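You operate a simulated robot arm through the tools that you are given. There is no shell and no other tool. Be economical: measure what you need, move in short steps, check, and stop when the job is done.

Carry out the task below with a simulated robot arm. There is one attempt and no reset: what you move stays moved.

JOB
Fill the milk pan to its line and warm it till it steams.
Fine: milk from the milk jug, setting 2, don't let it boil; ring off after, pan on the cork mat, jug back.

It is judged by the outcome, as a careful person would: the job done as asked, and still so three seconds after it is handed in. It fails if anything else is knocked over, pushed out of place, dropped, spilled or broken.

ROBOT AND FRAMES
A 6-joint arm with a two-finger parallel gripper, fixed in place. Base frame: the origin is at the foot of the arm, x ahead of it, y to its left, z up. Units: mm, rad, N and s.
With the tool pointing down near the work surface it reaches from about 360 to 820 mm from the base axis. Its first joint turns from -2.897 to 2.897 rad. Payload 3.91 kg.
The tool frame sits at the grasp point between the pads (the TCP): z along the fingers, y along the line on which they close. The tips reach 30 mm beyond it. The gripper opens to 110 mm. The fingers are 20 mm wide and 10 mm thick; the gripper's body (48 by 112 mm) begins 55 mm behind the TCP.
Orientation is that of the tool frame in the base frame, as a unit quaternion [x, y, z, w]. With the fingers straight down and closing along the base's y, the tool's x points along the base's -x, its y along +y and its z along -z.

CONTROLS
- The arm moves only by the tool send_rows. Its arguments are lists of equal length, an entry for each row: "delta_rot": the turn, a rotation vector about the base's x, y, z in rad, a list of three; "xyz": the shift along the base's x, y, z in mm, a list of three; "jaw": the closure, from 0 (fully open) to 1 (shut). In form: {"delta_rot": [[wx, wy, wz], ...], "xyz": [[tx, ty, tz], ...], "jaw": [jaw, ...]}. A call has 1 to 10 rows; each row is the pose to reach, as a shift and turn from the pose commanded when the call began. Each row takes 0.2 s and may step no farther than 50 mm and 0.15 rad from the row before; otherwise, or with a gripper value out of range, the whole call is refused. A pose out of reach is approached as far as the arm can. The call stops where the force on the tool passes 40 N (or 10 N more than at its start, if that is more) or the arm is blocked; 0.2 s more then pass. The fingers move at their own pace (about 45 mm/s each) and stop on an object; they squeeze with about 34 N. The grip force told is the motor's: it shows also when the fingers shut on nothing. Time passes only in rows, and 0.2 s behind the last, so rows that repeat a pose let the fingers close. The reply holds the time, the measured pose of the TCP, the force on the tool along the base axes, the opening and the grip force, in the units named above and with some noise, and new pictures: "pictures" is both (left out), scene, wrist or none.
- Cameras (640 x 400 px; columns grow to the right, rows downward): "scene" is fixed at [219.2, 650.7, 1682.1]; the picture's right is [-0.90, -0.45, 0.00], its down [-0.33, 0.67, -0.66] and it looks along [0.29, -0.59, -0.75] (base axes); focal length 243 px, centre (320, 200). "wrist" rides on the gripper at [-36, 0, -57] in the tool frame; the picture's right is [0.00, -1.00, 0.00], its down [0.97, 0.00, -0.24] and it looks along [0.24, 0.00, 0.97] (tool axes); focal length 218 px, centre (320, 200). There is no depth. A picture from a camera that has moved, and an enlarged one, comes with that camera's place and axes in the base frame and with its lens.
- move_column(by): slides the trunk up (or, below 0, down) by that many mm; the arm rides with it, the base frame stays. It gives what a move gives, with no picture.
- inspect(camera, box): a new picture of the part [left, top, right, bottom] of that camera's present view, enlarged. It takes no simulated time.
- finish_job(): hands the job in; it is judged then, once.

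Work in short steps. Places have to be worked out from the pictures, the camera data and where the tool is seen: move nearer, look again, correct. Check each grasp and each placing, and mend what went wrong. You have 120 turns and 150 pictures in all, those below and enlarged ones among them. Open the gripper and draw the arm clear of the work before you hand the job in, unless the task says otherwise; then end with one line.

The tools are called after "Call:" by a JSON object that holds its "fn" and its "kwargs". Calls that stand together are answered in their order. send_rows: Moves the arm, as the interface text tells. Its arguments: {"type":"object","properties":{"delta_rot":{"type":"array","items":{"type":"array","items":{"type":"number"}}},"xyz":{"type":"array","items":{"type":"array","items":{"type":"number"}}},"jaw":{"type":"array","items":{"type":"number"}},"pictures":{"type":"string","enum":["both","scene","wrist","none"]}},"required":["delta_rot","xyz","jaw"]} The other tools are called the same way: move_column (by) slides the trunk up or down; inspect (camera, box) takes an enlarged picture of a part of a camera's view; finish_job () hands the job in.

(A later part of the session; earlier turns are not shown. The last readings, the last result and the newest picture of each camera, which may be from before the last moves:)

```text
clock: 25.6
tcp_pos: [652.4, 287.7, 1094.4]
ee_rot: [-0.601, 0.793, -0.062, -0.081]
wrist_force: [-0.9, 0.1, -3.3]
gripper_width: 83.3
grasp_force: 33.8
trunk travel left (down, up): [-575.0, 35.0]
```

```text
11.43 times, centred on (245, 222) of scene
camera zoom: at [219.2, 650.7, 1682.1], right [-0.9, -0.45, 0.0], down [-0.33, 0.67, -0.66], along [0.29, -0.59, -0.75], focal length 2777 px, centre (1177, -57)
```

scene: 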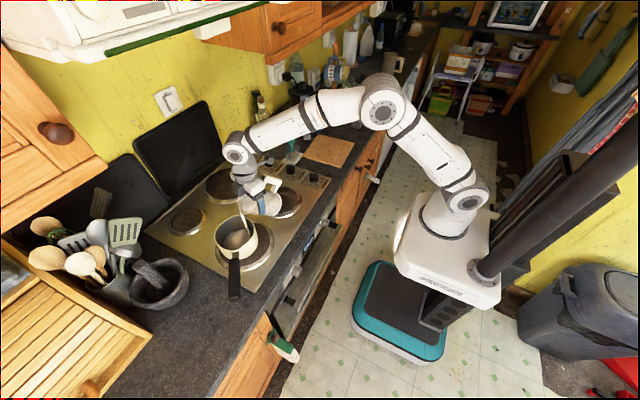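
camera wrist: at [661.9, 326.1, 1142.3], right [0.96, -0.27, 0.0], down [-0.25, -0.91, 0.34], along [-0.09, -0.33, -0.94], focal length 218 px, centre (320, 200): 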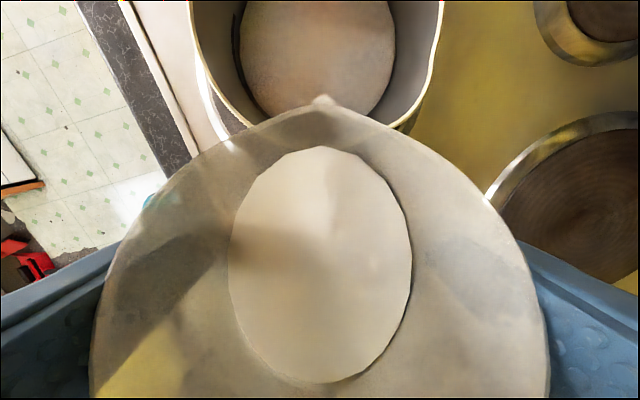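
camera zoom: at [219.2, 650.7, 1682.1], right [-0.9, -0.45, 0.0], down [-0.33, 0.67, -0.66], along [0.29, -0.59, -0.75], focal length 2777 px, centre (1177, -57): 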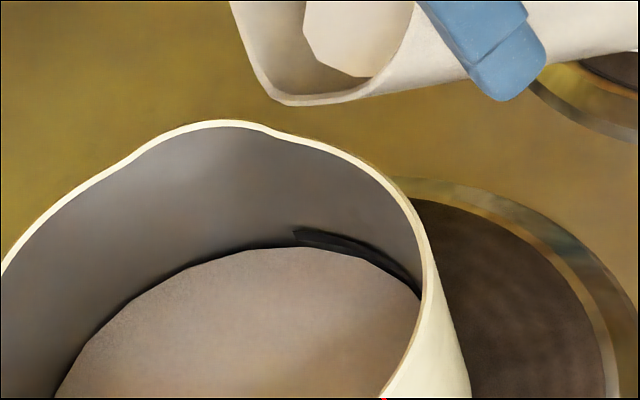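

Level is at the line's lower edge. One small tilt more (0.06 rad).

Call:
{"fn": "send_rows", "kwargs": {"delta_rot": [[-0.0578, 0.016, 0], [-0.0578, 0.016, 0], [-0.0578, 0.016, 0], [-0.0578, 0.016, 0], [-0.0578, 0.016, 0], [-0.0578, 0.016, 0], [-0.0578, 0.016, 0], [-0.0578, 0.016, 0]], "xyz": [[0.5, 1.7, 2.5], [0.5, 1.7, 2.5], [0.5, 1.7, 2.5], [0.5, 1.7, 2.5], [0.5, 1.7, 2.5], [0.5, 1.7, 2.5], [0.5, 1.7, 2.5], [0.5, 1.7, 2.5]], "jaw": [1, 1, 1, 1, 1, 1, 1, 1], "pictures": "wrist"}}

Call:
{"fn": "inspect", "kwargs": {"camera": "scene", "box": [225, 208, 265, 236]}}

```text
clock: 27.4
tcp_pos: [652.3, 289.0, 1096.9]
ee_rot: [-0.599, 0.79, -0.08, -0.104]
wrist_force: [-0.2, 0.2, -3.2]
gripper_width: 83.5
grasp_force: 34.0
trunk travel left (down, up): [-575.0, 35.0]
camera wrist: at [665.2, 337.9, 1141.9], right [0.96, -0.27, 0.0], down [-0.23, -0.84, 0.49], along [-0.13, -0.47, -0.87], focal length 218 px, centre (320, 200)
```

wrist: 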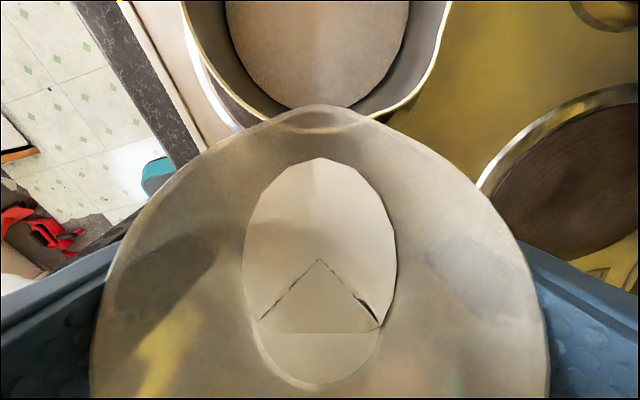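

```text
14.29 times, centred on (245, 222) of scene
camera zoom: at [219.2, 650.7, 1682.1], right [-0.9, -0.45, 0.0], down [-0.33, 0.67, -0.66], along [0.29, -0.59, -0.75], focal length 3471 px, centre (1391, -114)
```

zoom: 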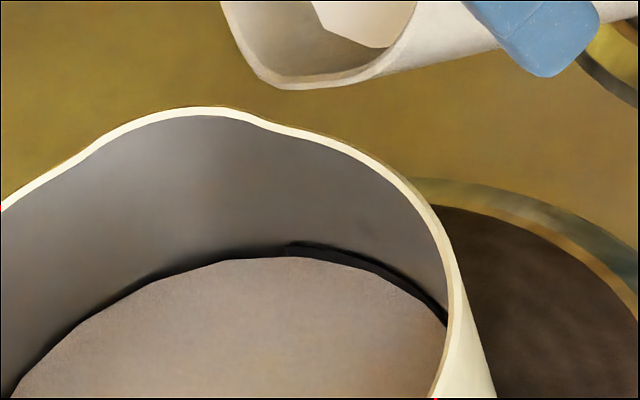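

Looks about at the line's middle. One tight enlargement to be sure before withdrawing.

Call:
{"fn": "inspect", "kwargs": {"camera": "scene", "box": [234, 218, 258, 234]}}

```text
16.00 times, centred on (246, 226) of scene
camera zoom: at [219.2, 650.7, 1682.1], right [-0.9, -0.45, 0.0], down [-0.33, 0.67, -0.66], along [0.29, -0.59, -0.75], focal length 3887 px, centre (1504, -216)
```

zoom: 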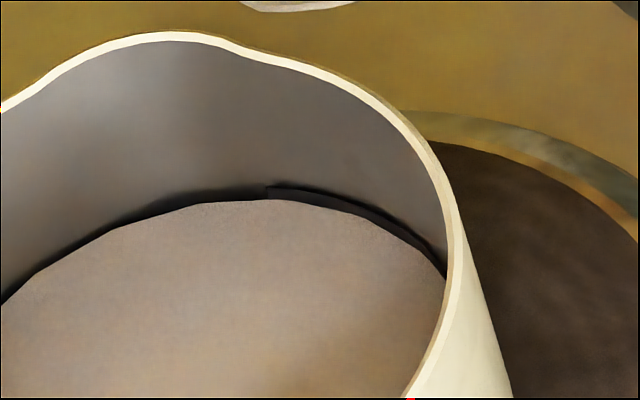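

Level is at the line. Now I bring the jug upright while rising, dripping only over the pan.

Call:
{"fn": "send_rows", "kwargs": {"delta_rot": [[0.126, -0.035, 0], [0.252, -0.07, 0], [0.379, -0.105, 0], [0.505, -0.14, 0], [0.631, -0.175, 0], [0.757, -0.21, 0], [0.884, -0.245, 0], [1.012, -0.281, 0]], "xyz": [[0, 0, 12], [0, -1, 30], [-1, -3, 50], [-1, -4, 70], [-1, -4, 90], [-1, -4, 105], [-1, -4, 115], [-1, -4, 120]], "jaw": [1, 1, 1, 1, 1, 1, 1, 1]}}

```text
clock: 29.2
tcp_pos: [650.8, 285.7, 1215.8]
ee_rot: [-0.559, 0.735, 0.232, 0.305]
wrist_force: [-0.1, 0.5, -3.5]
gripper_width: 83.7
grasp_force: 34.3
trunk travel left (down, up): [-575.0, 35.0]
camera wrist: at [646.0, 271.8, 1281.8], right [0.96, -0.27, 0.0], down [-0.23, -0.82, -0.52], along [0.14, 0.5, -0.86], focal length 218 px, centre (320, 200)
```

scene: 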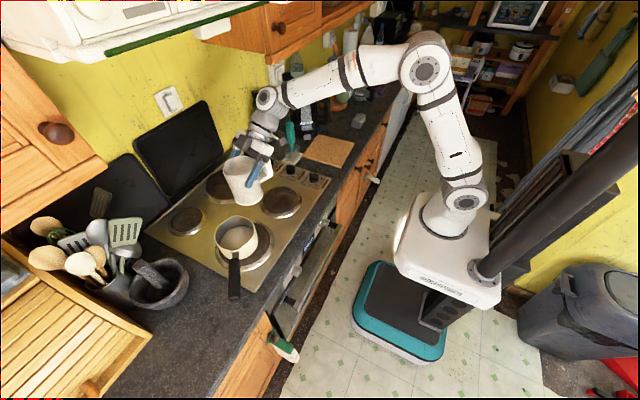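
wrist: 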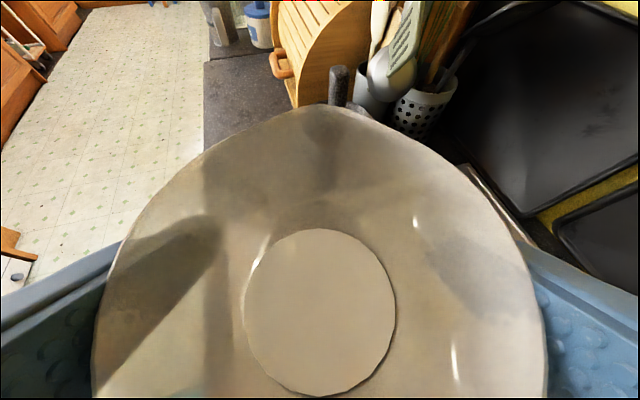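

Upright again, no drips seen. Sweep back the way I came.

Call:
{"fn": "send_rows", "kwargs": {"delta_rot": [[0, 0, -0.1], [0, 0, -0.2], [0, 0, -0.3], [0, 0, -0.4], [0, 0, -0.5], [0, 0, -0.6], [0, 0, -0.7], [0, 0, -0.8], [0, 0, -0.9], [0, 0, -1.0]], "xyz": [[-15, -26, -3], [-30, -55, -6], [-45, -84, -9], [-60, -113, -12], [-72, -142, -15], [-84, -171, -18], [-94, -200, -21], [-101, -229, -23], [-106, -258, -24], [-110, -286, -25]], "jaw": [1, 1, 1, 1, 1, 1, 1, 1, 1, 1], "pictures": "none"}}

Call:
{"fn": "send_rows", "kwargs": {"delta_rot": [[0, 0, -0.04], [0, 0, -0.08], [0, 0, -0.12], [0, 0, -0.16], [0, 0, -0.2], [0, 0, -0.24], [0, 0, -0.28], [0, 0, -0.32], [0, 0, -0.36], [0, 0, -0.4]], "xyz": [[0, -40, 0], [0, -80, 0], [0, -120, 0], [0, -160, 0], [0, -200, 0], [0, -240, 0], [0, -280, 0], [0, -320, 0], [0, -360, 0], [0, -400, 0]], "jaw": [1, 1, 1, 1, 1, 1, 1, 1, 1, 1], "pictures": "none"}}

Call:
{"fn": "inspect", "kwargs": {"camera": "scene", "box": [210, 200, 290, 300]}}

```text
clock: 31.4
tcp_pos: [542.1, 1.7, 1190.8]
ee_rot: [-0.138, 0.914, 0.057, 0.378]
wrist_force: [0.3, -0.6, -2.9]
gripper_width: 83.5
grasp_force: 34.2
trunk travel left (down, up): [-575.0, 35.0]
```

```text
clock: 33.6
tcp_pos: [542.3, -401.3, 1190.8]
ee_rot: [0.048, 0.923, -0.019, 0.381]
wrist_force: [0.4, -1.2, -3.4]
gripper_width: 83.6
grasp_force: 34.1
trunk travel left (down, up): [-575.0, 35.0]
```

```text
4.00 times, centred on (250, 250) of scene
camera zoom: at [219.2, 650.7, 1682.1], right [-0.9, -0.45, 0.0], down [-0.33, 0.67, -0.66], along [0.29, -0.59, -0.75], focal length 972 px, centre (600, 0)
```

zoom: 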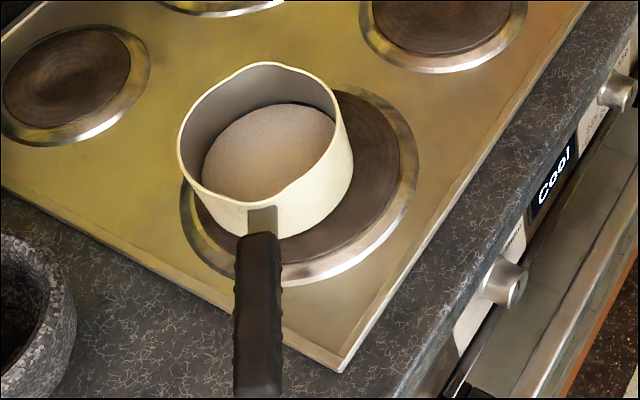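

No spill on the hob. Return the jug above its original spot and lower most of the way.

Call:
{"fn": "send_rows", "kwargs": {"delta_rot": [[0, 0, -0.05], [0, 0, -0.1], [0, 0, -0.15], [0, 0, -0.2], [0, 0, -0.2], [0, 0, -0.2]], "xyz": [[18, -22, -30], [38, -34, -60], [53, -40, -90], [63, -43, -120], [63, -43, -150], [63, -43, -170]], "jaw": [1, 1, 1, 1, 1, 1]}}

Call:
{"fn": "inspect", "kwargs": {"camera": "scene", "box": [310, 90, 390, 140]}}

```text
clock: 35.0
tcp_pos: [604.7, -444.9, 1020.5]
ee_rot: [0.14, 0.913, -0.058, 0.379]
wrist_force: [0.3, 0.2, -3.2]
gripper_width: 83.7
grasp_force: 33.4
trunk travel left (down, up): [-575.0, 35.0]
camera wrist: at [589.6, -439.3, 1086.0], right [-0.3, -0.95, 0.0], down [-0.82, 0.25, -0.52], along [0.49, -0.15, -0.86], focal length 218 px, centre (320, 200)
```

scene: 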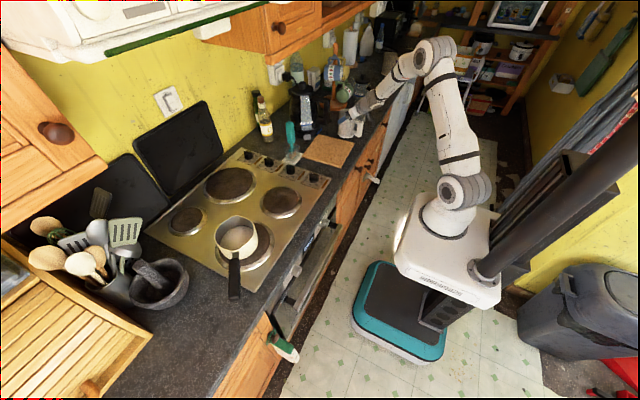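
wrist: 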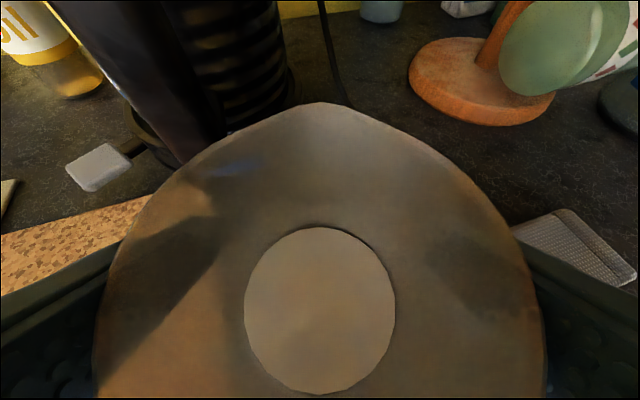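

```text
8.00 times, centred on (350, 115) of scene
camera zoom: at [219.2, 650.7, 1682.1], right [-0.9, -0.45, 0.0], down [-0.33, 0.67, -0.66], along [0.29, -0.59, -0.75], focal length 1944 px, centre (80, 880)
```

zoom: 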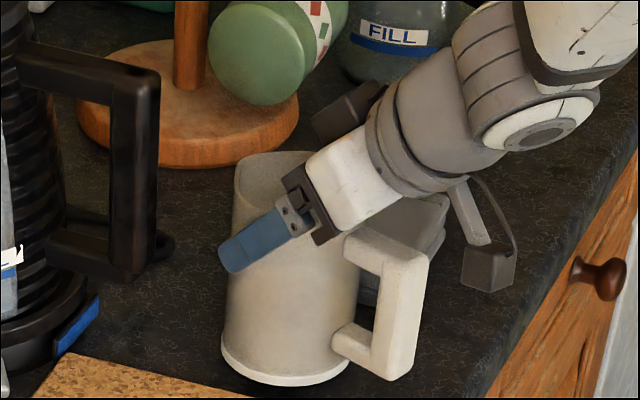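

Right above its place, upright. Lower slowly until the counter takes the weight.

Call:
{"fn": "send_rows", "kwargs": {"delta_rot": [[0, 0, 0], [0, 0, 0], [0, 0, 0], [0, 0, 0]], "xyz": [[0, 0, -4], [0, 0, -7], [0, 0, -9], [0, 0, -10]], "jaw": [1, 1, 1, 1], "pictures": "none"}}

```text
clock: 36.0
tcp_pos: [604.2, -443.3, 1011.1]
ee_rot: [0.139, 0.913, -0.057, 0.379]
wrist_force: [0.5, 0.6, -3.5]
gripper_width: 83.7
grasp_force: 34.7
trunk travel left (down, up): [-575.0, 35.0]
```

Weight is still on the gripper; a few more millimetres.

Call:
{"fn": "send_rows", "kwargs": {"delta_rot": [[0, 0, 0], [0, 0, 0], [0, 0, 0]], "xyz": [[0, 0, -1], [0, 0, -2], [0, 0, -2]], "jaw": [1, 1, 1], "pictures": "none"}}

```text
clock: 36.8
tcp_pos: [604.1, -444.1, 1010.2]
ee_rot: [0.139, 0.913, -0.058, 0.379]
wrist_force: [-1.3, -0.1, 1.9]
gripper_width: 83.7
grasp_force: 33.7
trunk travel left (down, up): [-575.0, 35.0]
```

The counter bears it now (force went to +2 N). Release and withdraw along the tool axis.

Call:
{"fn": "send_rows", "kwargs": {"delta_rot": [[0, 0, 0], [0, 0, 0], [0, 0, 0], [0, 0, 0], [0, 0, 0], [0, 0, 0], [0, 0, 0]], "xyz": [[0, 0, 0], [0, 0, 0], [0, 0, 0], [-20, 6, 21], [-44, 13.5, 46], [-68, 21, 71], [-91, 28, 100]], "jaw": [0.5, 0, 0, 0, 0, 0, 0]}}

```text
clock: 38.4
tcp_pos: [512.1, -416.2, 1112.9]
ee_rot: [0.139, 0.914, -0.057, 0.378]
wrist_force: [-0.6, -0.1, -0.9]
gripper_width: 109.9
grasp_force: 0.0
trunk travel left (down, up): [-575.0, 35.0]
camera wrist: at [495.8, -410.9, 1178.3], right [-0.3, -0.95, 0.0], down [-0.82, 0.25, -0.52], along [0.49, -0.15, -0.86], focal length 218 px, centre (320, 200)
```

scene: 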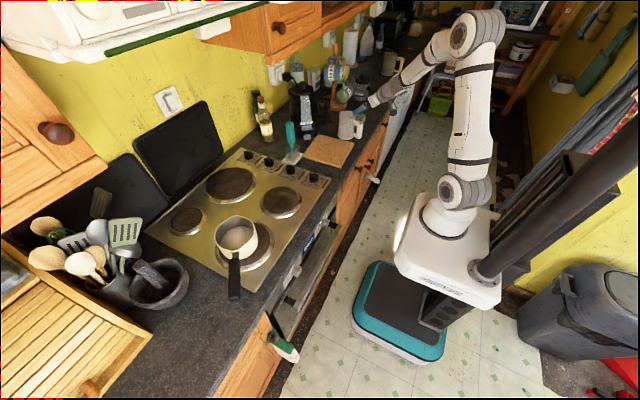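
wrist: 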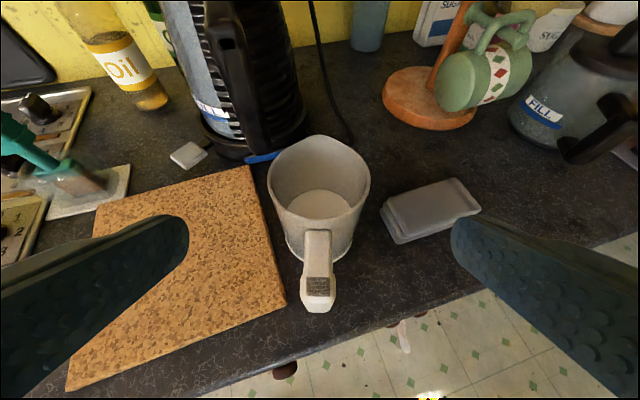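

Jug is back. Now upright the tool and head to the front knob (≈(598,-42)).

Call:
{"fn": "send_rows", "kwargs": {"delta_rot": [[0, 0, 0.1], [0, 0, 0.2], [0, 0, 0.3], [0, 0, 0.3], [0, 0, 0.3]], "xyz": [[0, 30, 30], [0, 65, 60], [0, 105, 80], [10, 150, 87], [20, 195, 87]], "jaw": [0, 0, 0, 0, 0], "pictures": "none"}}

Call:
{"fn": "send_rows", "kwargs": {"delta_rot": [[0, 0.131, 0], [0, 0.262, 0], [0, 0.393, 0], [0, 0.524, 0], [0, 0.655, 0], [0, 0.785, 0]], "xyz": [[10, 30, -5], [20, 60, -10], [30, 90, -15], [40, 120, -20], [45, 150, -25], [50, 178, -40]], "jaw": [0.2, 0.4, 0.5, 0.5, 0.5, 0.5], "pictures": "wrist"}}

```text
clock: 39.6
tcp_pos: [532.6, -218.8, 1197.5]
ee_rot: [0.001, 0.924, 0.0, 0.383]
wrist_force: [0.2, 0.2, 0.5]
gripper_width: 110.2
grasp_force: 0.1
trunk travel left (down, up): [-575.0, 35.0]
```

```text
clock: 41.0
tcp_pos: [584.3, -42.9, 1155.9]
ee_rot: [-0.001, 1.0, -0.002, -0.002]
wrist_force: [-1.1, 0.3, 0.7]
gripper_width: 54.8
grasp_force: 0.0
trunk travel left (down, up): [-575.0, 35.0]
camera wrist: at [619.6, -41.4, 1213.1], right [0.0, -1.0, 0.0], down [-0.97, 0.0, 0.24], along [-0.24, 0.0, -0.97], focal length 218 px, centre (320, 200)
```

wrist: 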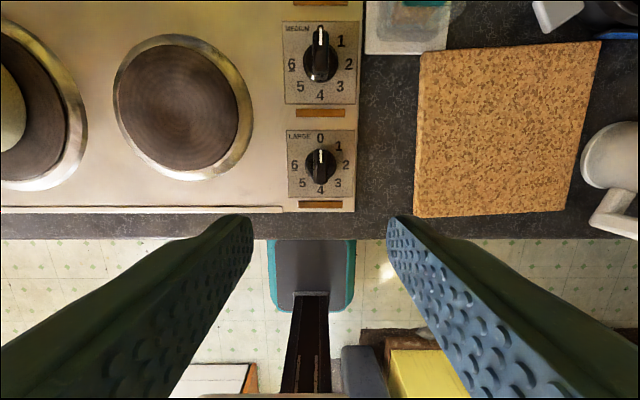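

Knob axis at about (596,-43). Descend nearer to judge its height.

Call:
{"fn": "send_rows", "kwargs": {"delta_rot": [[0, 0, 0], [0, 0, 0], [0, 0, 0]], "xyz": [[6, 0, -45], [12, 0, -90], [12, 0, -125]], "jaw": [0.5, 0.5, 0.5]}}

Call:
{"fn": "inspect", "kwargs": {"camera": "scene", "box": [260, 140, 340, 190]}}

```text
clock: 41.8
tcp_pos: [595.2, -42.7, 1030.0]
ee_rot: [0.0, 1.0, 0.0, -0.001]
wrist_force: [0.5, -0.1, 1.2]
gripper_width: 54.9
grasp_force: 0.1
trunk travel left (down, up): [-575.0, 35.0]
camera wrist: at [631.6, -42.5, 1086.5], right [0.0, -1.0, 0.0], down [-0.97, 0.0, 0.24], along [-0.24, 0.0, -0.97], focal length 218 px, centre (320, 200)
```

scene: 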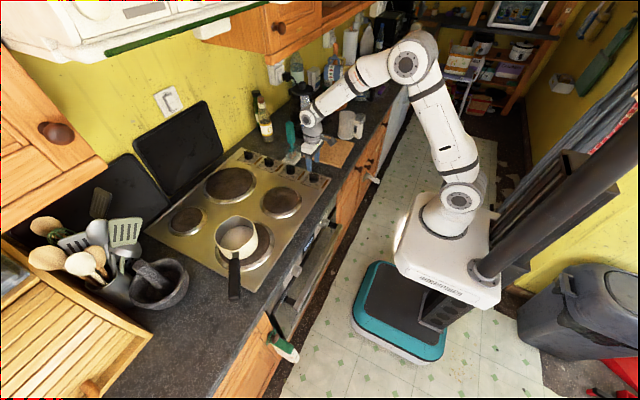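
wrist: 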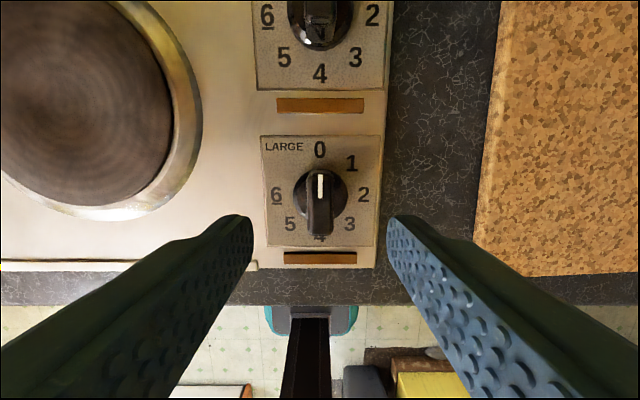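

```text
8.00 times, centred on (300, 165) of scene
camera zoom: at [219.2, 650.7, 1682.1], right [-0.9, -0.45, 0.0], down [-0.33, 0.67, -0.66], along [0.29, -0.59, -0.75], focal length 1944 px, centre (480, 480)
```

zoom: 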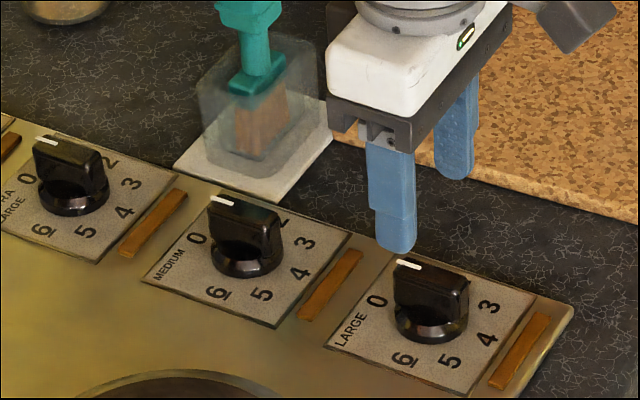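

Lever stands roughly 25 mm above its base disc. Descend straddling it, tips to about z 928, then close.

Call:
{"fn": "send_rows", "kwargs": {"delta_rot": [[0, 0, 0], [0, 0, 0], [0, 0, 0]], "xyz": [[1, 0, -30], [1, 0, -55], [1, 0, -70]], "jaw": [0.5, 0.5, 0.5], "pictures": "wrist"}}

Call:
{"fn": "inspect", "kwargs": {"camera": "scene", "box": [270, 150, 340, 194]}}

```text
clock: 42.6
tcp_pos: [595.6, -43.6, 960.1]
ee_rot: [0.0, 1.0, 0.0, 0.0]
wrist_force: [-0.4, -0.4, 0.0]
gripper_width: 55.2
grasp_force: 0.1
trunk travel left (down, up): [-575.0, 35.0]
camera wrist: at [631.8, -43.1, 1016.8], right [0.0, -1.0, 0.0], down [-0.97, 0.0, 0.24], along [-0.24, 0.0, -0.97], focal length 218 px, centre (320, 200)
```

wrist: 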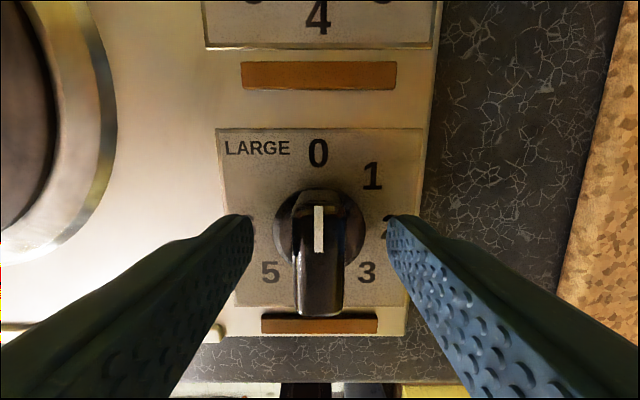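

```text
9.09 times, centred on (305, 172) of scene
camera zoom: at [219.2, 650.7, 1682.1], right [-0.9, -0.45, 0.0], down [-0.33, 0.67, -0.66], along [0.29, -0.59, -0.75], focal length 2209 px, centre (456, 454)
```

zoom: 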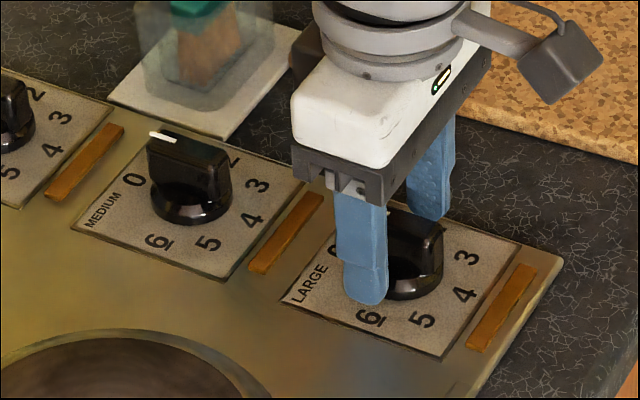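

Adjust x by −2.5 mm to the axis, lower 3 mm, and close on the lever.

Call:
{"fn": "send_rows", "kwargs": {"delta_rot": [[0, 0, 0], [0, 0, 0], [0, 0, 0], [0, 0, 0], [0, 0, 0]], "xyz": [[-2.5, 0.7, -3], [-2.5, 0.7, -3], [-2.5, 0.7, -3], [-2.5, 0.7, -3], [-2.5, 0.7, -3]], "jaw": [0.5, 0.7, 0.9, 1, 1], "pictures": "wrist"}}

```text
clock: 43.8
tcp_pos: [593.5, -43.2, 957.6]
ee_rot: [-0.001, 1.0, 0.0, 0.0]
wrist_force: [-1.7, -4.8, -3.0]
gripper_width: 39.7
grasp_force: 45.3
trunk travel left (down, up): [-575.0, 35.0]
camera wrist: at [628.5, -42.7, 1014.1], right [0.0, -1.0, 0.0], down [-0.97, 0.0, 0.24], along [-0.24, 0.0, -0.97], focal length 218 px, centre (320, 200)
```

wrist: 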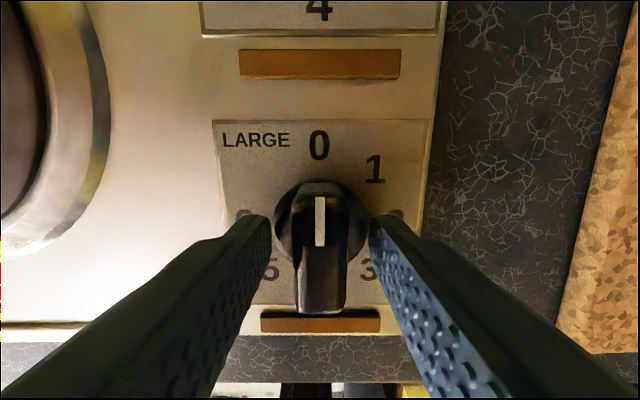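

The tips hit the base disc (40 mm). Reopen, rise 12 mm, and close on the lever itself.

Call:
{"fn": "send_rows", "kwargs": {"delta_rot": [[0, 0, 0], [0, 0, 0], [0, 0, 0], [0, 0, 0], [0, 0, 0], [0, 0, 0], [0, 0, 0]], "xyz": [[0, 0, 0], [0, 0, 6], [0, 0, 12], [0, 0, 12], [0, 0, 12], [0, 0, 12], [0, 0, 12]], "jaw": [0.5, 0.5, 0.5, 0.7, 0.9, 1, 1], "pictures": "wrist"}}

```text
clock: 45.4
tcp_pos: [592.9, -43.2, 970.1]
ee_rot: [0.0, 1.0, 0.0, -0.001]
wrist_force: [0.0, -5.2, 0.7]
gripper_width: 17.8
grasp_force: 45.1
trunk travel left (down, up): [-575.0, 35.0]
camera wrist: at [627.8, -42.7, 1026.5], right [0.0, -1.0, 0.0], down [-0.97, 0.0, 0.24], along [-0.24, 0.0, -0.97], focal length 218 px, centre (320, 200)
```

wrist: 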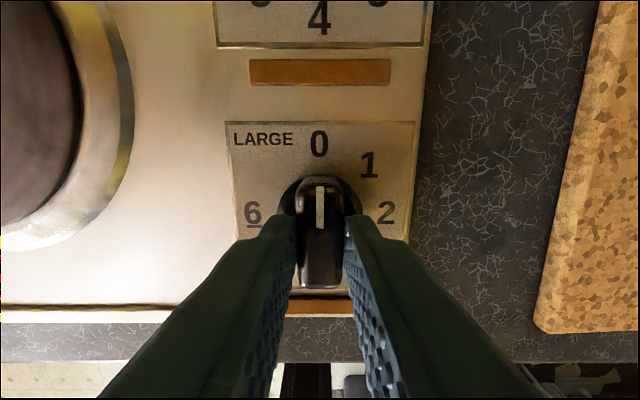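

Lever held (17.8 mm). Turn clockwise, first ~40° as a check.

Call:
{"fn": "send_rows", "kwargs": {"delta_rot": [[0, 0, -0.14], [0, 0, -0.28], [0, 0, -0.42], [0, 0, -0.56], [0, 0, -0.7]], "xyz": [[0, 0, 0], [0, -0.5, 0], [0, -0.5, 0], [0, -0.5, 0], [0, -0.5, 0]], "jaw": [1, 1, 1, 1, 1], "pictures": "wrist"}}

```text
clock: 46.6
tcp_pos: [592.9, -41.7, 969.0]
ee_rot: [0.345, 0.939, -0.001, 0.0]
wrist_force: [-3.4, 2.9, -8.0]
gripper_width: 18.2
grasp_force: 45.1
trunk travel left (down, up): [-575.0, 35.0]
camera wrist: at [619.9, -64.3, 1026.5], right [-0.65, -0.76, 0.0], down [-0.74, 0.63, 0.24], along [-0.18, 0.15, -0.97], focal length 218 px, centre (320, 200)
```

wrist: 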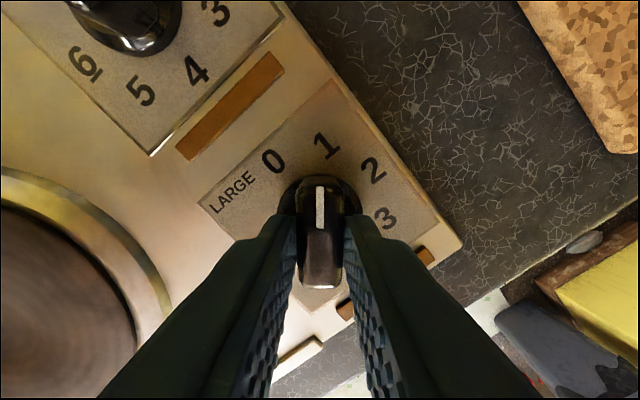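

The knob follows, pointer near 1. Continue to 90°.

Call:
{"fn": "send_rows", "kwargs": {"delta_rot": [[0, 0, -0.145], [0, 0, -0.29], [0, 0, -0.435], [0, 0, -0.58], [0, 0, -0.725], [0, 0, -0.87]], "xyz": [[0, 0, 0], [0, 0, 0], [0, 0, 0], [0, 0, 0], [0, 0, 0], [0, 0, 0]], "jaw": [1, 1, 1, 1, 1, 1]}}

Call:
{"fn": "inspect", "kwargs": {"camera": "scene", "box": [210, 190, 300, 250]}}

```text
clock: 48.0
tcp_pos: [595.6, -41.4, 970.1]
ee_rot: [0.707, 0.707, -0.001, 0.0]
wrist_force: [8.0, 16.8, -7.7]
gripper_width: 17.7
grasp_force: 45.1
trunk travel left (down, up): [-575.0, 35.0]
camera wrist: at [594.1, -76.2, 1026.6], right [-1.0, 0.0, 0.0], down [0.0, 0.97, 0.24], along [0.0, 0.24, -0.97], focal length 218 px, centre (320, 200)
```

scene: 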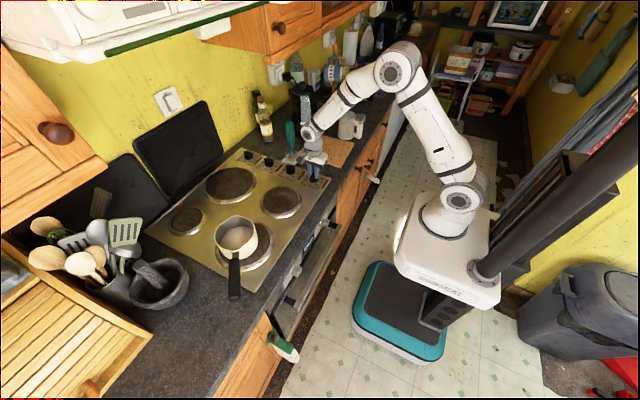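
wrist: 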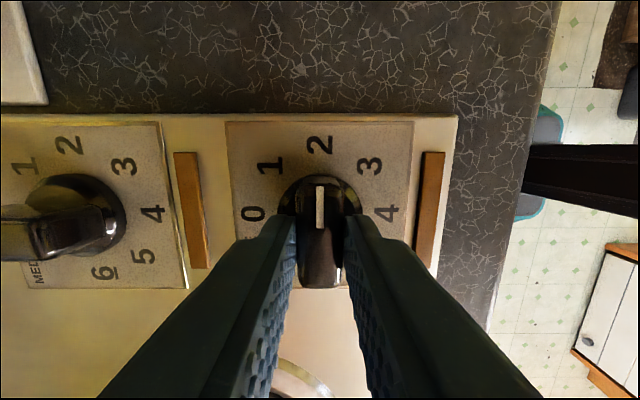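

```text
6.67 times, centred on (255, 220) of scene
camera zoom: at [219.2, 650.7, 1682.1], right [-0.9, -0.45, 0.0], down [-0.33, 0.67, -0.66], along [0.29, -0.59, -0.75], focal length 1620 px, centre (753, 67)
```

zoom: 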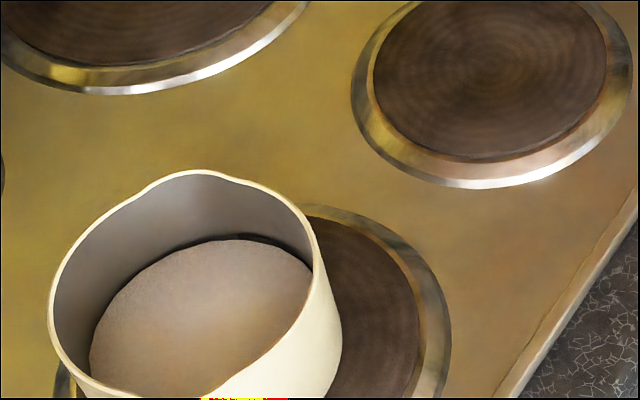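

Pointer is at 2. I hold the lever (relaxing 1 mm) and wait, watching for steam.

Call:
{"fn": "send_rows", "kwargs": {"delta_rot": [[0, 0, 0], [0, 0, 0], [0, 0, 0], [0, 0, 0], [0, 0, 0], [0, 0, 0], [0, 0, 0], [0, 0, 0], [0, 0, 0], [0, 0, 0]], "xyz": [[0, 1, 0], [0, 1, 0], [0, 1, 0], [0, 1, 0], [0, 1, 0], [0, 1, 0], [0, 1, 0], [0, 1, 0], [0, 1, 0], [0, 1, 0]], "jaw": [1, 1, 1, 1, 1, 1, 1, 1, 1, 1], "pictures": "scene"}}

Call:
{"fn": "send_rows", "kwargs": {"delta_rot": [[0, 0, 0], [0, 0, 0], [0, 0, 0], [0, 0, 0], [0, 0, 0], [0, 0, 0], [0, 0, 0], [0, 0, 0], [0, 0, 0], [0, 0, 0]], "xyz": [[0, 0, 0], [0, 0, 0], [0, 0, 0], [0, 0, 0], [0, 0, 0], [0, 0, 0], [0, 0, 0], [0, 0, 0], [0, 0, 0], [0, 0, 0]], "jaw": [1, 1, 1, 1, 1, 1, 1, 1, 1, 1], "pictures": "scene"}}

```text
clock: 50.2
tcp_pos: [595.3, -40.9, 969.4]
ee_rot: [0.707, 0.707, -0.001, 0.001]
wrist_force: [12.2, 7.8, 2.4]
gripper_width: 18.2
grasp_force: 44.9
trunk travel left (down, up): [-575.0, 35.0]
```

scene: 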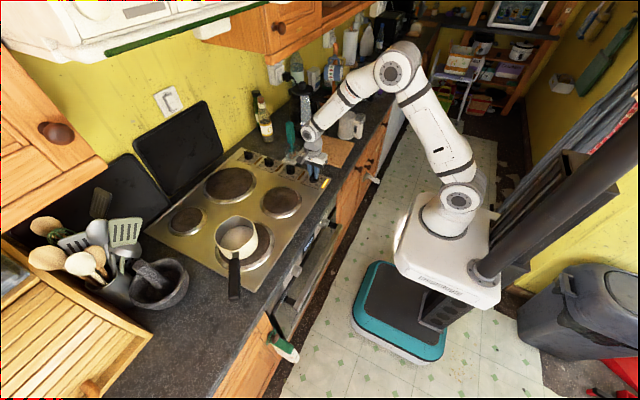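

```text
clock: 52.4
tcp_pos: [594.0, -41.4, 968.5]
ee_rot: [0.708, 0.707, -0.001, 0.0]
wrist_force: [16.7, 9.3, 6.2]
gripper_width: 17.8
grasp_force: 44.8
trunk travel left (down, up): [-575.0, 35.0]
```

scene: 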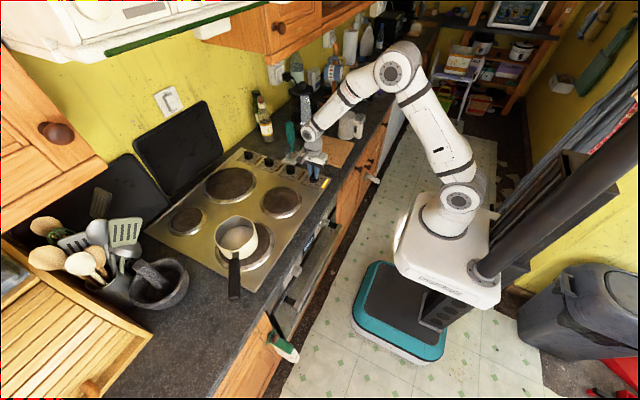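

The indicator by the knob is lit. Keep waiting with checks on the pan.

Call:
{"fn": "send_rows", "kwargs": {"delta_rot": [[0, 0, 0], [0, 0, 0], [0, 0, 0], [0, 0, 0], [0, 0, 0], [0, 0, 0], [0, 0, 0], [0, 0, 0], [0, 0, 0], [0, 0, 0]], "xyz": [[0, 0, 0], [0, 0, 0], [0, 0, 0], [0, 0, 0], [0, 0, 0], [0, 0, 0], [0, 0, 0], [0, 0, 0], [0, 0, 0], [0, 0, 0]], "jaw": [1, 1, 1, 1, 1, 1, 1, 1, 1, 1], "pictures": "none"}}

Call:
{"fn": "inspect", "kwargs": {"camera": "scene", "box": [195, 165, 345, 275]}}

Call:
{"fn": "send_rows", "kwargs": {"delta_rot": [[0, 0, 0], [0, 0, 0], [0, 0, 0], [0, 0, 0], [0, 0, 0], [0, 0, 0], [0, 0, 0], [0, 0, 0], [0, 0, 0], [0, 0, 0]], "xyz": [[0, 0, 0], [0, 0, 0], [0, 0, 0], [0, 0, 0], [0, 0, 0], [0, 0, 0], [0, 0, 0], [0, 0, 0], [0, 0, 0], [0, 0, 0]], "jaw": [1, 1, 1, 1, 1, 1, 1, 1, 1, 1], "pictures": "none"}}

Call:
{"fn": "inspect", "kwargs": {"camera": "scene", "box": [195, 165, 345, 275]}}

```text
clock: 54.6
tcp_pos: [595.3, -40.3, 970.3]
ee_rot: [0.707, 0.707, -0.001, 0.0]
wrist_force: [19.3, 8.6, 9.6]
gripper_width: 18.1
grasp_force: 45.5
trunk travel left (down, up): [-575.0, 35.0]
```

```text
3.64 times, centred on (270, 220) of scene
camera zoom: at [219.2, 650.7, 1682.1], right [-0.9, -0.45, 0.0], down [-0.33, 0.67, -0.66], along [0.29, -0.59, -0.75], focal length 884 px, centre (502, 127)
```

zoom: 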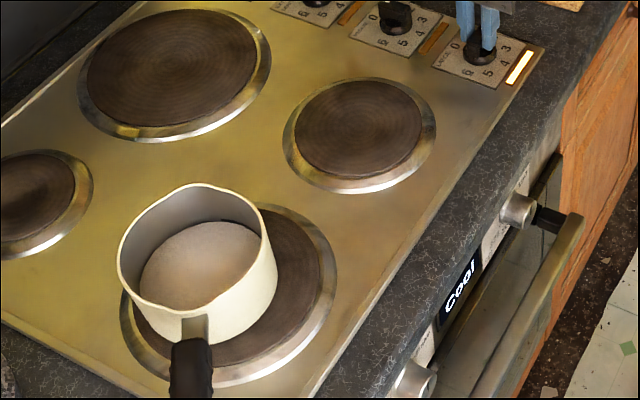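

```text
clock: 56.8
tcp_pos: [594.6, -40.2, 969.6]
ee_rot: [0.707, 0.707, 0.0, 0.0]
wrist_force: [19.3, 7.4, 11.5]
gripper_width: 17.9
grasp_force: 44.6
trunk travel left (down, up): [-575.0, 35.0]
```

```text
3.64 times, centred on (270, 220) of scene
camera zoom: at [219.2, 650.7, 1682.1], right [-0.9, -0.45, 0.0], down [-0.33, 0.67, -0.66], along [0.29, -0.59, -0.75], focal length 884 px, centre (502, 127)
```

zoom: 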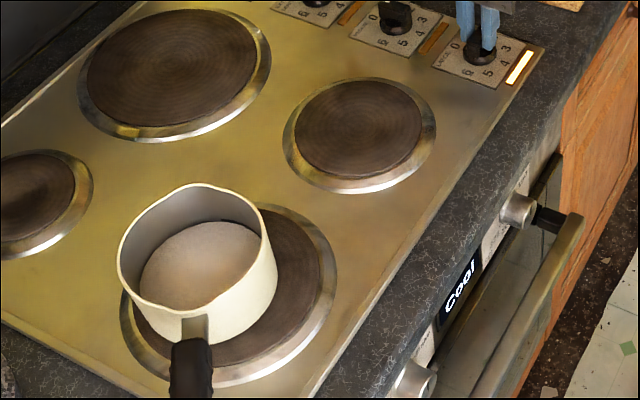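

The LARGE lamp is on; no steam yet. Relax the side force slightly and keep waiting.

Call:
{"fn": "send_rows", "kwargs": {"delta_rot": [[0, 0, 0], [0, 0, 0], [0, 0, 0], [0, 0, 0], [0, 0, 0], [0, 0, 0], [0, 0, 0], [0, 0, 0], [0, 0, 0], [0, 0, 0]], "xyz": [[1.5, 0.5, 0], [1.5, 0.5, 0], [1.5, 0.5, 0], [1.5, 0.5, 0], [1.5, 0.5, 0], [1.5, 0.5, 0], [1.5, 0.5, 0], [1.5, 0.5, 0], [1.5, 0.5, 0], [1.5, 0.5, 0]], "jaw": [1, 1, 1, 1, 1, 1, 1, 1, 1, 1], "pictures": "none"}}

Call:
{"fn": "send_rows", "kwargs": {"delta_rot": [[0, 0, 0], [0, 0, 0], [0, 0, 0], [0, 0, 0], [0, 0, 0], [0, 0, 0], [0, 0, 0], [0, 0, 0], [0, 0, 0], [0, 0, 0]], "xyz": [[0, 0, 0], [0, 0, 0], [0, 0, 0], [0, 0, 0], [0, 0, 0], [0, 0, 0], [0, 0, 0], [0, 0, 0], [0, 0, 0], [0, 0, 0]], "jaw": [1, 1, 1, 1, 1, 1, 1, 1, 1, 1], "pictures": "none"}}

Call:
{"fn": "inspect", "kwargs": {"camera": "scene", "box": [195, 165, 345, 275]}}

```text
clock: 59.0
tcp_pos: [594.3, -40.3, 970.7]
ee_rot: [0.708, 0.706, -0.001, -0.001]
wrist_force: [-4.8, 2.2, -9.4]
gripper_width: 18.4
grasp_force: 44.6
trunk travel left (down, up): [-575.0, 35.0]
```

```text
clock: 61.2
tcp_pos: [594.4, -40.1, 968.8]
ee_rot: [0.707, 0.707, -0.002, -0.001]
wrist_force: [-14.0, 3.6, -23.5]
gripper_width: 17.9
grasp_force: 44.5
trunk travel left (down, up): [-575.0, 35.0]
```

```text
3.64 times, centred on (270, 220) of scene
camera zoom: at [219.2, 650.7, 1682.1], right [-0.9, -0.45, 0.0], down [-0.33, 0.67, -0.66], along [0.29, -0.59, -0.75], focal length 884 px, centre (502, 127)
```

zoom: 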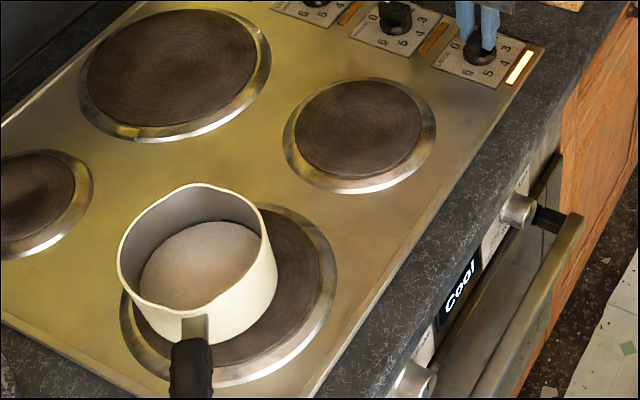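

Side forces wander while gripping, so I loosen the fingers but stay around the lever, and keep waiting.

Call:
{"fn": "send_rows", "kwargs": {"delta_rot": [[0, 0, 0], [0, 0, 0], [0, 0, 0], [0, 0, 0], [0, 0, 0], [0, 0, 0], [0, 0, 0], [0, 0, 0], [0, 0, 0], [0, 0, 0]], "xyz": [[0, 0, 0], [0, 0, 0], [0, 0, 0], [0, 0, 0], [0, 0, 0], [0, 0, 0], [0, 0, 0], [0, 0, 0], [0, 0, 0], [0, 0, 0]], "jaw": [0.72, 0.72, 0.72, 0.72, 0.72, 0.72, 0.72, 0.72, 0.72, 0.72], "pictures": "wrist"}}

Call:
{"fn": "send_rows", "kwargs": {"delta_rot": [[0, 0, 0], [0, 0, 0], [0, 0, 0], [0, 0, 0], [0, 0, 0], [0, 0, 0], [0, 0, 0], [0, 0, 0], [0, 0, 0], [0, 0, 0]], "xyz": [[0, 0, 0], [0, 0, 0], [0, 0, 0], [0, 0, 0], [0, 0, 0], [0, 0, 0], [0, 0, 0], [0, 0, 0], [0, 0, 0], [0, 0, 0]], "jaw": [0.72, 0.72, 0.72, 0.72, 0.72, 0.72, 0.72, 0.72, 0.72, 0.72], "pictures": "none"}}

Call:
{"fn": "inspect", "kwargs": {"camera": "scene", "box": [195, 165, 345, 275]}}

```text
clock: 63.4
tcp_pos: [596.5, -41.8, 970.6]
ee_rot: [0.707, 0.707, 0.0, 0.001]
wrist_force: [0.7, -0.5, 0.5]
gripper_width: 30.8
grasp_force: 0.1
trunk travel left (down, up): [-575.0, 35.0]
camera wrist: at [594.8, -76.6, 1027.4], right [-1.0, 0.0, 0.0], down [0.0, 0.97, 0.24], along [0.0, 0.24, -0.97], focal length 218 px, centre (320, 200)
```

wrist: 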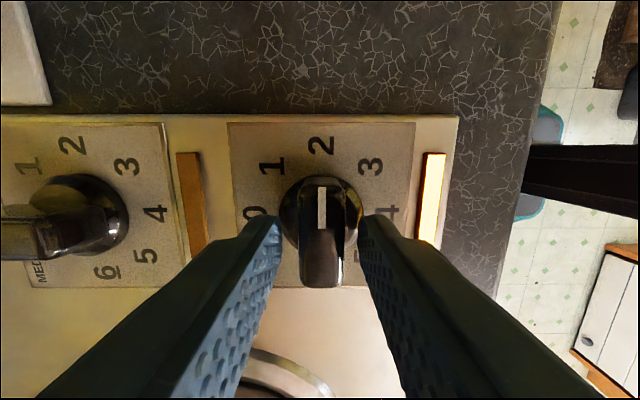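

```text
clock: 65.6
tcp_pos: [595.8, -40.7, 970.1]
ee_rot: [0.706, 0.708, 0.0, 0.0]
wrist_force: [-0.4, -0.4, -0.2]
gripper_width: 30.8
grasp_force: 0.0
trunk travel left (down, up): [-575.0, 35.0]
```

```text
3.64 times, centred on (270, 220) of scene
camera zoom: at [219.2, 650.7, 1682.1], right [-0.9, -0.45, 0.0], down [-0.33, 0.67, -0.66], along [0.29, -0.59, -0.75], focal length 884 px, centre (502, 127)
```

zoom: 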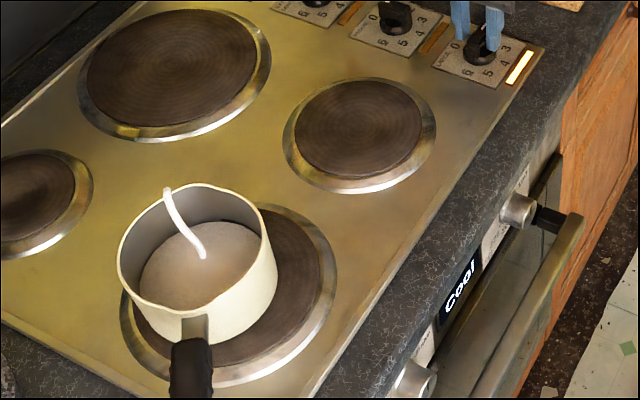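

A wisp of steam has started. Close on the lever and turn it back to 0 now.

Call:
{"fn": "send_rows", "kwargs": {"delta_rot": [[0, 0, 0], [0, 0, 0], [0, 0, 0], [0, 0, 0.14], [0, 0, 0.28], [0, 0, 0.42], [0, 0, 0.56], [0, 0, 0.7], [0, 0, 0.84], [0, 0, 0.98]], "xyz": [[-1.5, -1, 0], [-1.5, -1, 0], [-1.5, -1, 0], [-1.5, -1, 0], [-1.5, -1, 0], [-1.5, -1, 0], [-1.5, -1, 0], [-1.5, -1, 0], [-1.5, -1, 0], [-1.5, -1, 0]], "jaw": [0.9, 1, 1, 1, 1, 1, 1, 1, 1, 1], "pictures": "none"}}

Call:
{"fn": "send_rows", "kwargs": {"delta_rot": [[0, 0, 0.12], [0, 0, 0.24], [0, 0, 0.36], [0, 0, 0.48], [0, 0, 0.59], [0, 0, 0.59]], "xyz": [[0, 0, 0], [0, 0, 0], [0, 0, 0], [0, 0, 0], [0, 0, 0], [0, 0, 0]], "jaw": [1, 1, 1, 1, 1, 1], "pictures": "both"}}

```text
clock: 67.8
tcp_pos: [594.2, -42.7, 971.8]
ee_rot: [0.29, 0.957, 0.0, 0.0]
wrist_force: [2.0, -5.3, -1.5]
gripper_width: 17.9
grasp_force: 45.1
trunk travel left (down, up): [-575.0, 35.0]
```

```text
clock: 69.2
tcp_pos: [592.5, -43.7, 971.0]
ee_rot: [0.0, 1.0, 0.001, 0.0]
wrist_force: [-0.5, -15.9, 1.3]
gripper_width: 17.6
grasp_force: 45.0
trunk travel left (down, up): [-575.0, 35.0]
camera wrist: at [628.6, -42.7, 1027.6], right [0.0, -1.0, 0.0], down [-0.97, 0.0, 0.24], along [-0.24, 0.0, -0.97], focal length 218 px, centre (320, 200)
```

scene: 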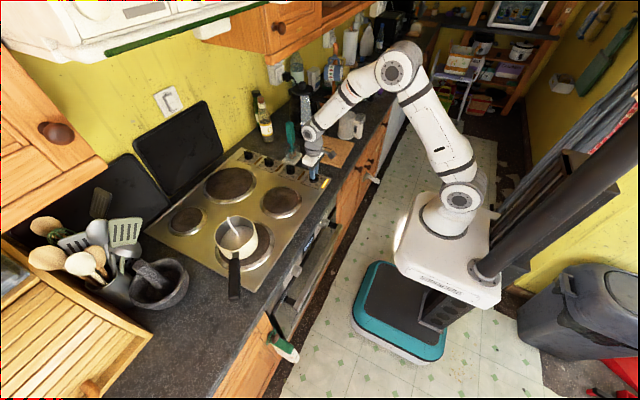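
wrist: 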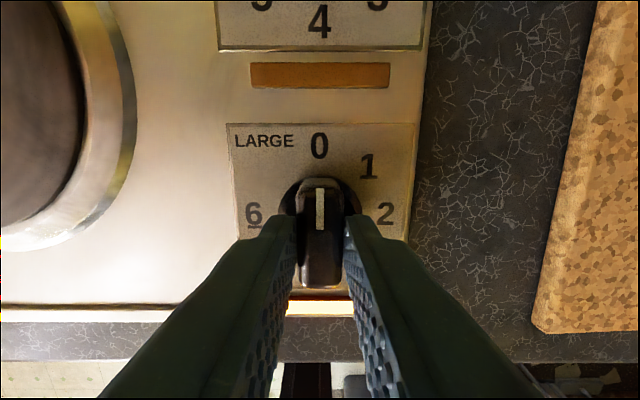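

Pointer reads 0 but its lamp still shows lit; nudge a bit further to the stop and check.

Call:
{"fn": "send_rows", "kwargs": {"delta_rot": [[0, 0, 0.05], [0, 0, 0.1], [0, 0, 0.1]], "xyz": [[0, 0, 0], [0, 0, 0], [0, 0, 0]], "jaw": [1, 1, 1], "pictures": "wrist"}}

Call:
{"fn": "inspect", "kwargs": {"camera": "scene", "box": [195, 165, 345, 275]}}

```text
clock: 70.0
tcp_pos: [592.6, -42.1, 971.6]
ee_rot: [-0.049, 0.999, 0.001, 0.001]
wrist_force: [-3.1, -14.7, 5.0]
gripper_width: 19.5
grasp_force: 45.3
trunk travel left (down, up): [-575.0, 35.0]
camera wrist: at [627.6, -39.2, 1027.6], right [0.1, -1.0, 0.0], down [-0.97, -0.1, 0.24], along [-0.24, -0.02, -0.97], focal length 218 px, centre (320, 200)
```

wrist: 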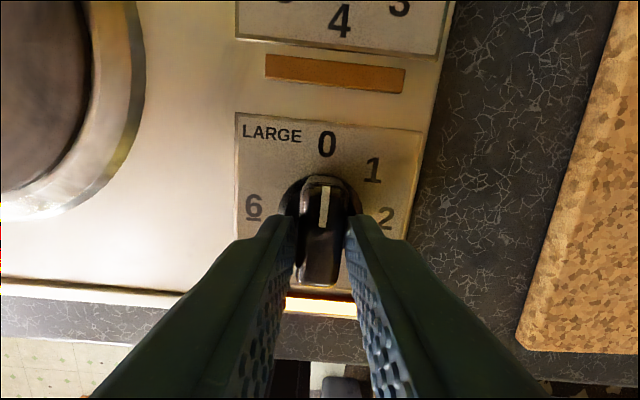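

```text
3.64 times, centred on (270, 220) of scene
camera zoom: at [219.2, 650.7, 1682.1], right [-0.9, -0.45, 0.0], down [-0.33, 0.67, -0.66], along [0.29, -0.59, -0.75], focal length 884 px, centre (502, 127)
```

zoom: 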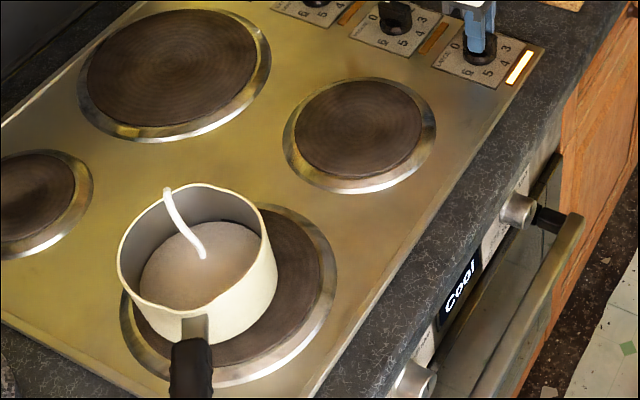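

The knob is hard against 0 (no further turn), so the lamp is residual heat. Release, rise, and head toward the pan handle, which points about 129° from the pan centre (674,373) at z≈1000.

Call:
{"fn": "send_rows", "kwargs": {"delta_rot": [[0, 0, 0], [0, 0, 0], [0, 0, 0], [0, 0, -0.1], [0, 0, -0.2], [0, 0, -0.3]], "xyz": [[0, 0, 0], [0, 0, 0], [0, 0, 50], [0, 0, 100], [0, 20, 140], [0, 50, 170]], "jaw": [0.6, 0.6, 0.5, 0.4, 0.4, 0.4], "pictures": "wrist"}}

Call:
{"fn": "send_rows", "kwargs": {"delta_rot": [[0, 0, -0.07], [0, 0, -0.14], [0, 0, -0.21], [0, 0, -0.28], [0, 0, -0.35], [0, 0, -0.42], [0, 0, -0.49], [0, 0, -0.56], [0, 0, -0.63], [0, 0, -0.683]], "xyz": [[0, 47, 5], [0, 94, 10], [-5, 141, 15], [-10, 188, 20], [-15, 235, 25], [-20, 282, 25], [-30, 329, 25], [-35, 376, 25], [-40, 423, 25], [-45, 460, 25]], "jaw": [0.4, 0.4, 0.4, 0.4, 0.4, 0.4, 0.4, 0.4, 0.4, 0.4], "pictures": "both"}}

```text
clock: 71.4
tcp_pos: [592.2, 7.7, 1139.4]
ee_rot: [0.101, 0.995, 0.0, 0.0]
wrist_force: [0.0, 0.2, -0.1]
gripper_width: 66.0
grasp_force: 0.0
trunk travel left (down, up): [-575.0, 35.0]
camera wrist: at [626.3, 1.3, 1196.1], right [-0.2, -0.98, 0.0], down [-0.95, 0.2, 0.24], along [-0.23, 0.05, -0.97], focal length 218 px, centre (320, 200)
```

wrist: 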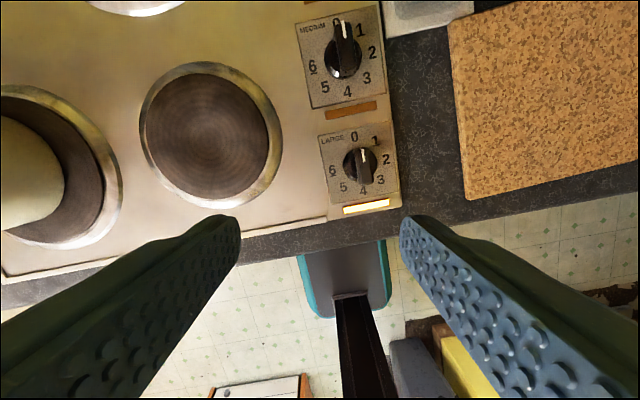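

```text
clock: 73.6
tcp_pos: [547.6, 469.4, 1166.4]
ee_rot: [0.428, 0.904, 0.0, 0.001]
wrist_force: [-0.3, 0.2, -0.1]
gripper_width: 65.8
grasp_force: 0.1
trunk travel left (down, up): [-575.0, 35.0]
camera wrist: at [569.7, 442.2, 1222.3], right [-0.77, -0.63, 0.0], down [-0.62, 0.75, 0.24], along [-0.15, 0.18, -0.97], focal length 218 px, centre (320, 200)
```

scene: 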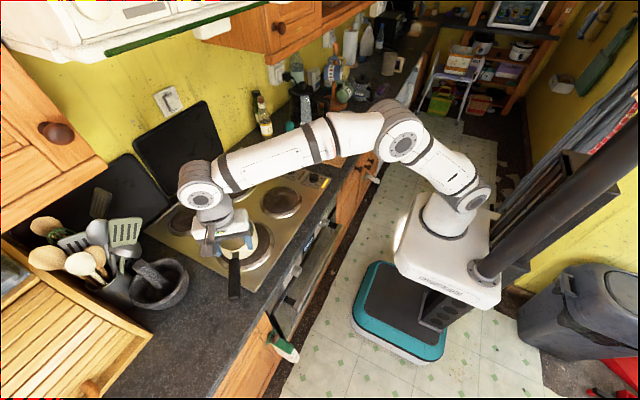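
wrist: 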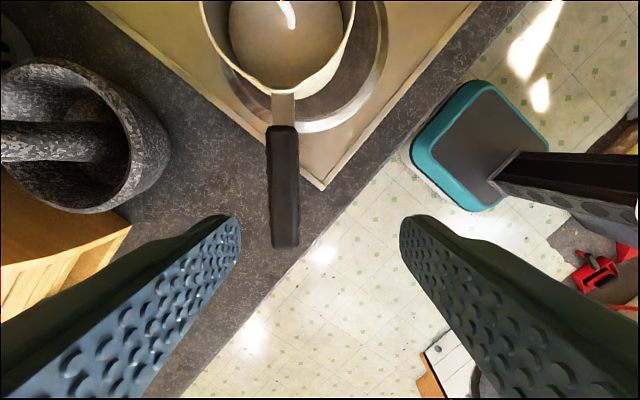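

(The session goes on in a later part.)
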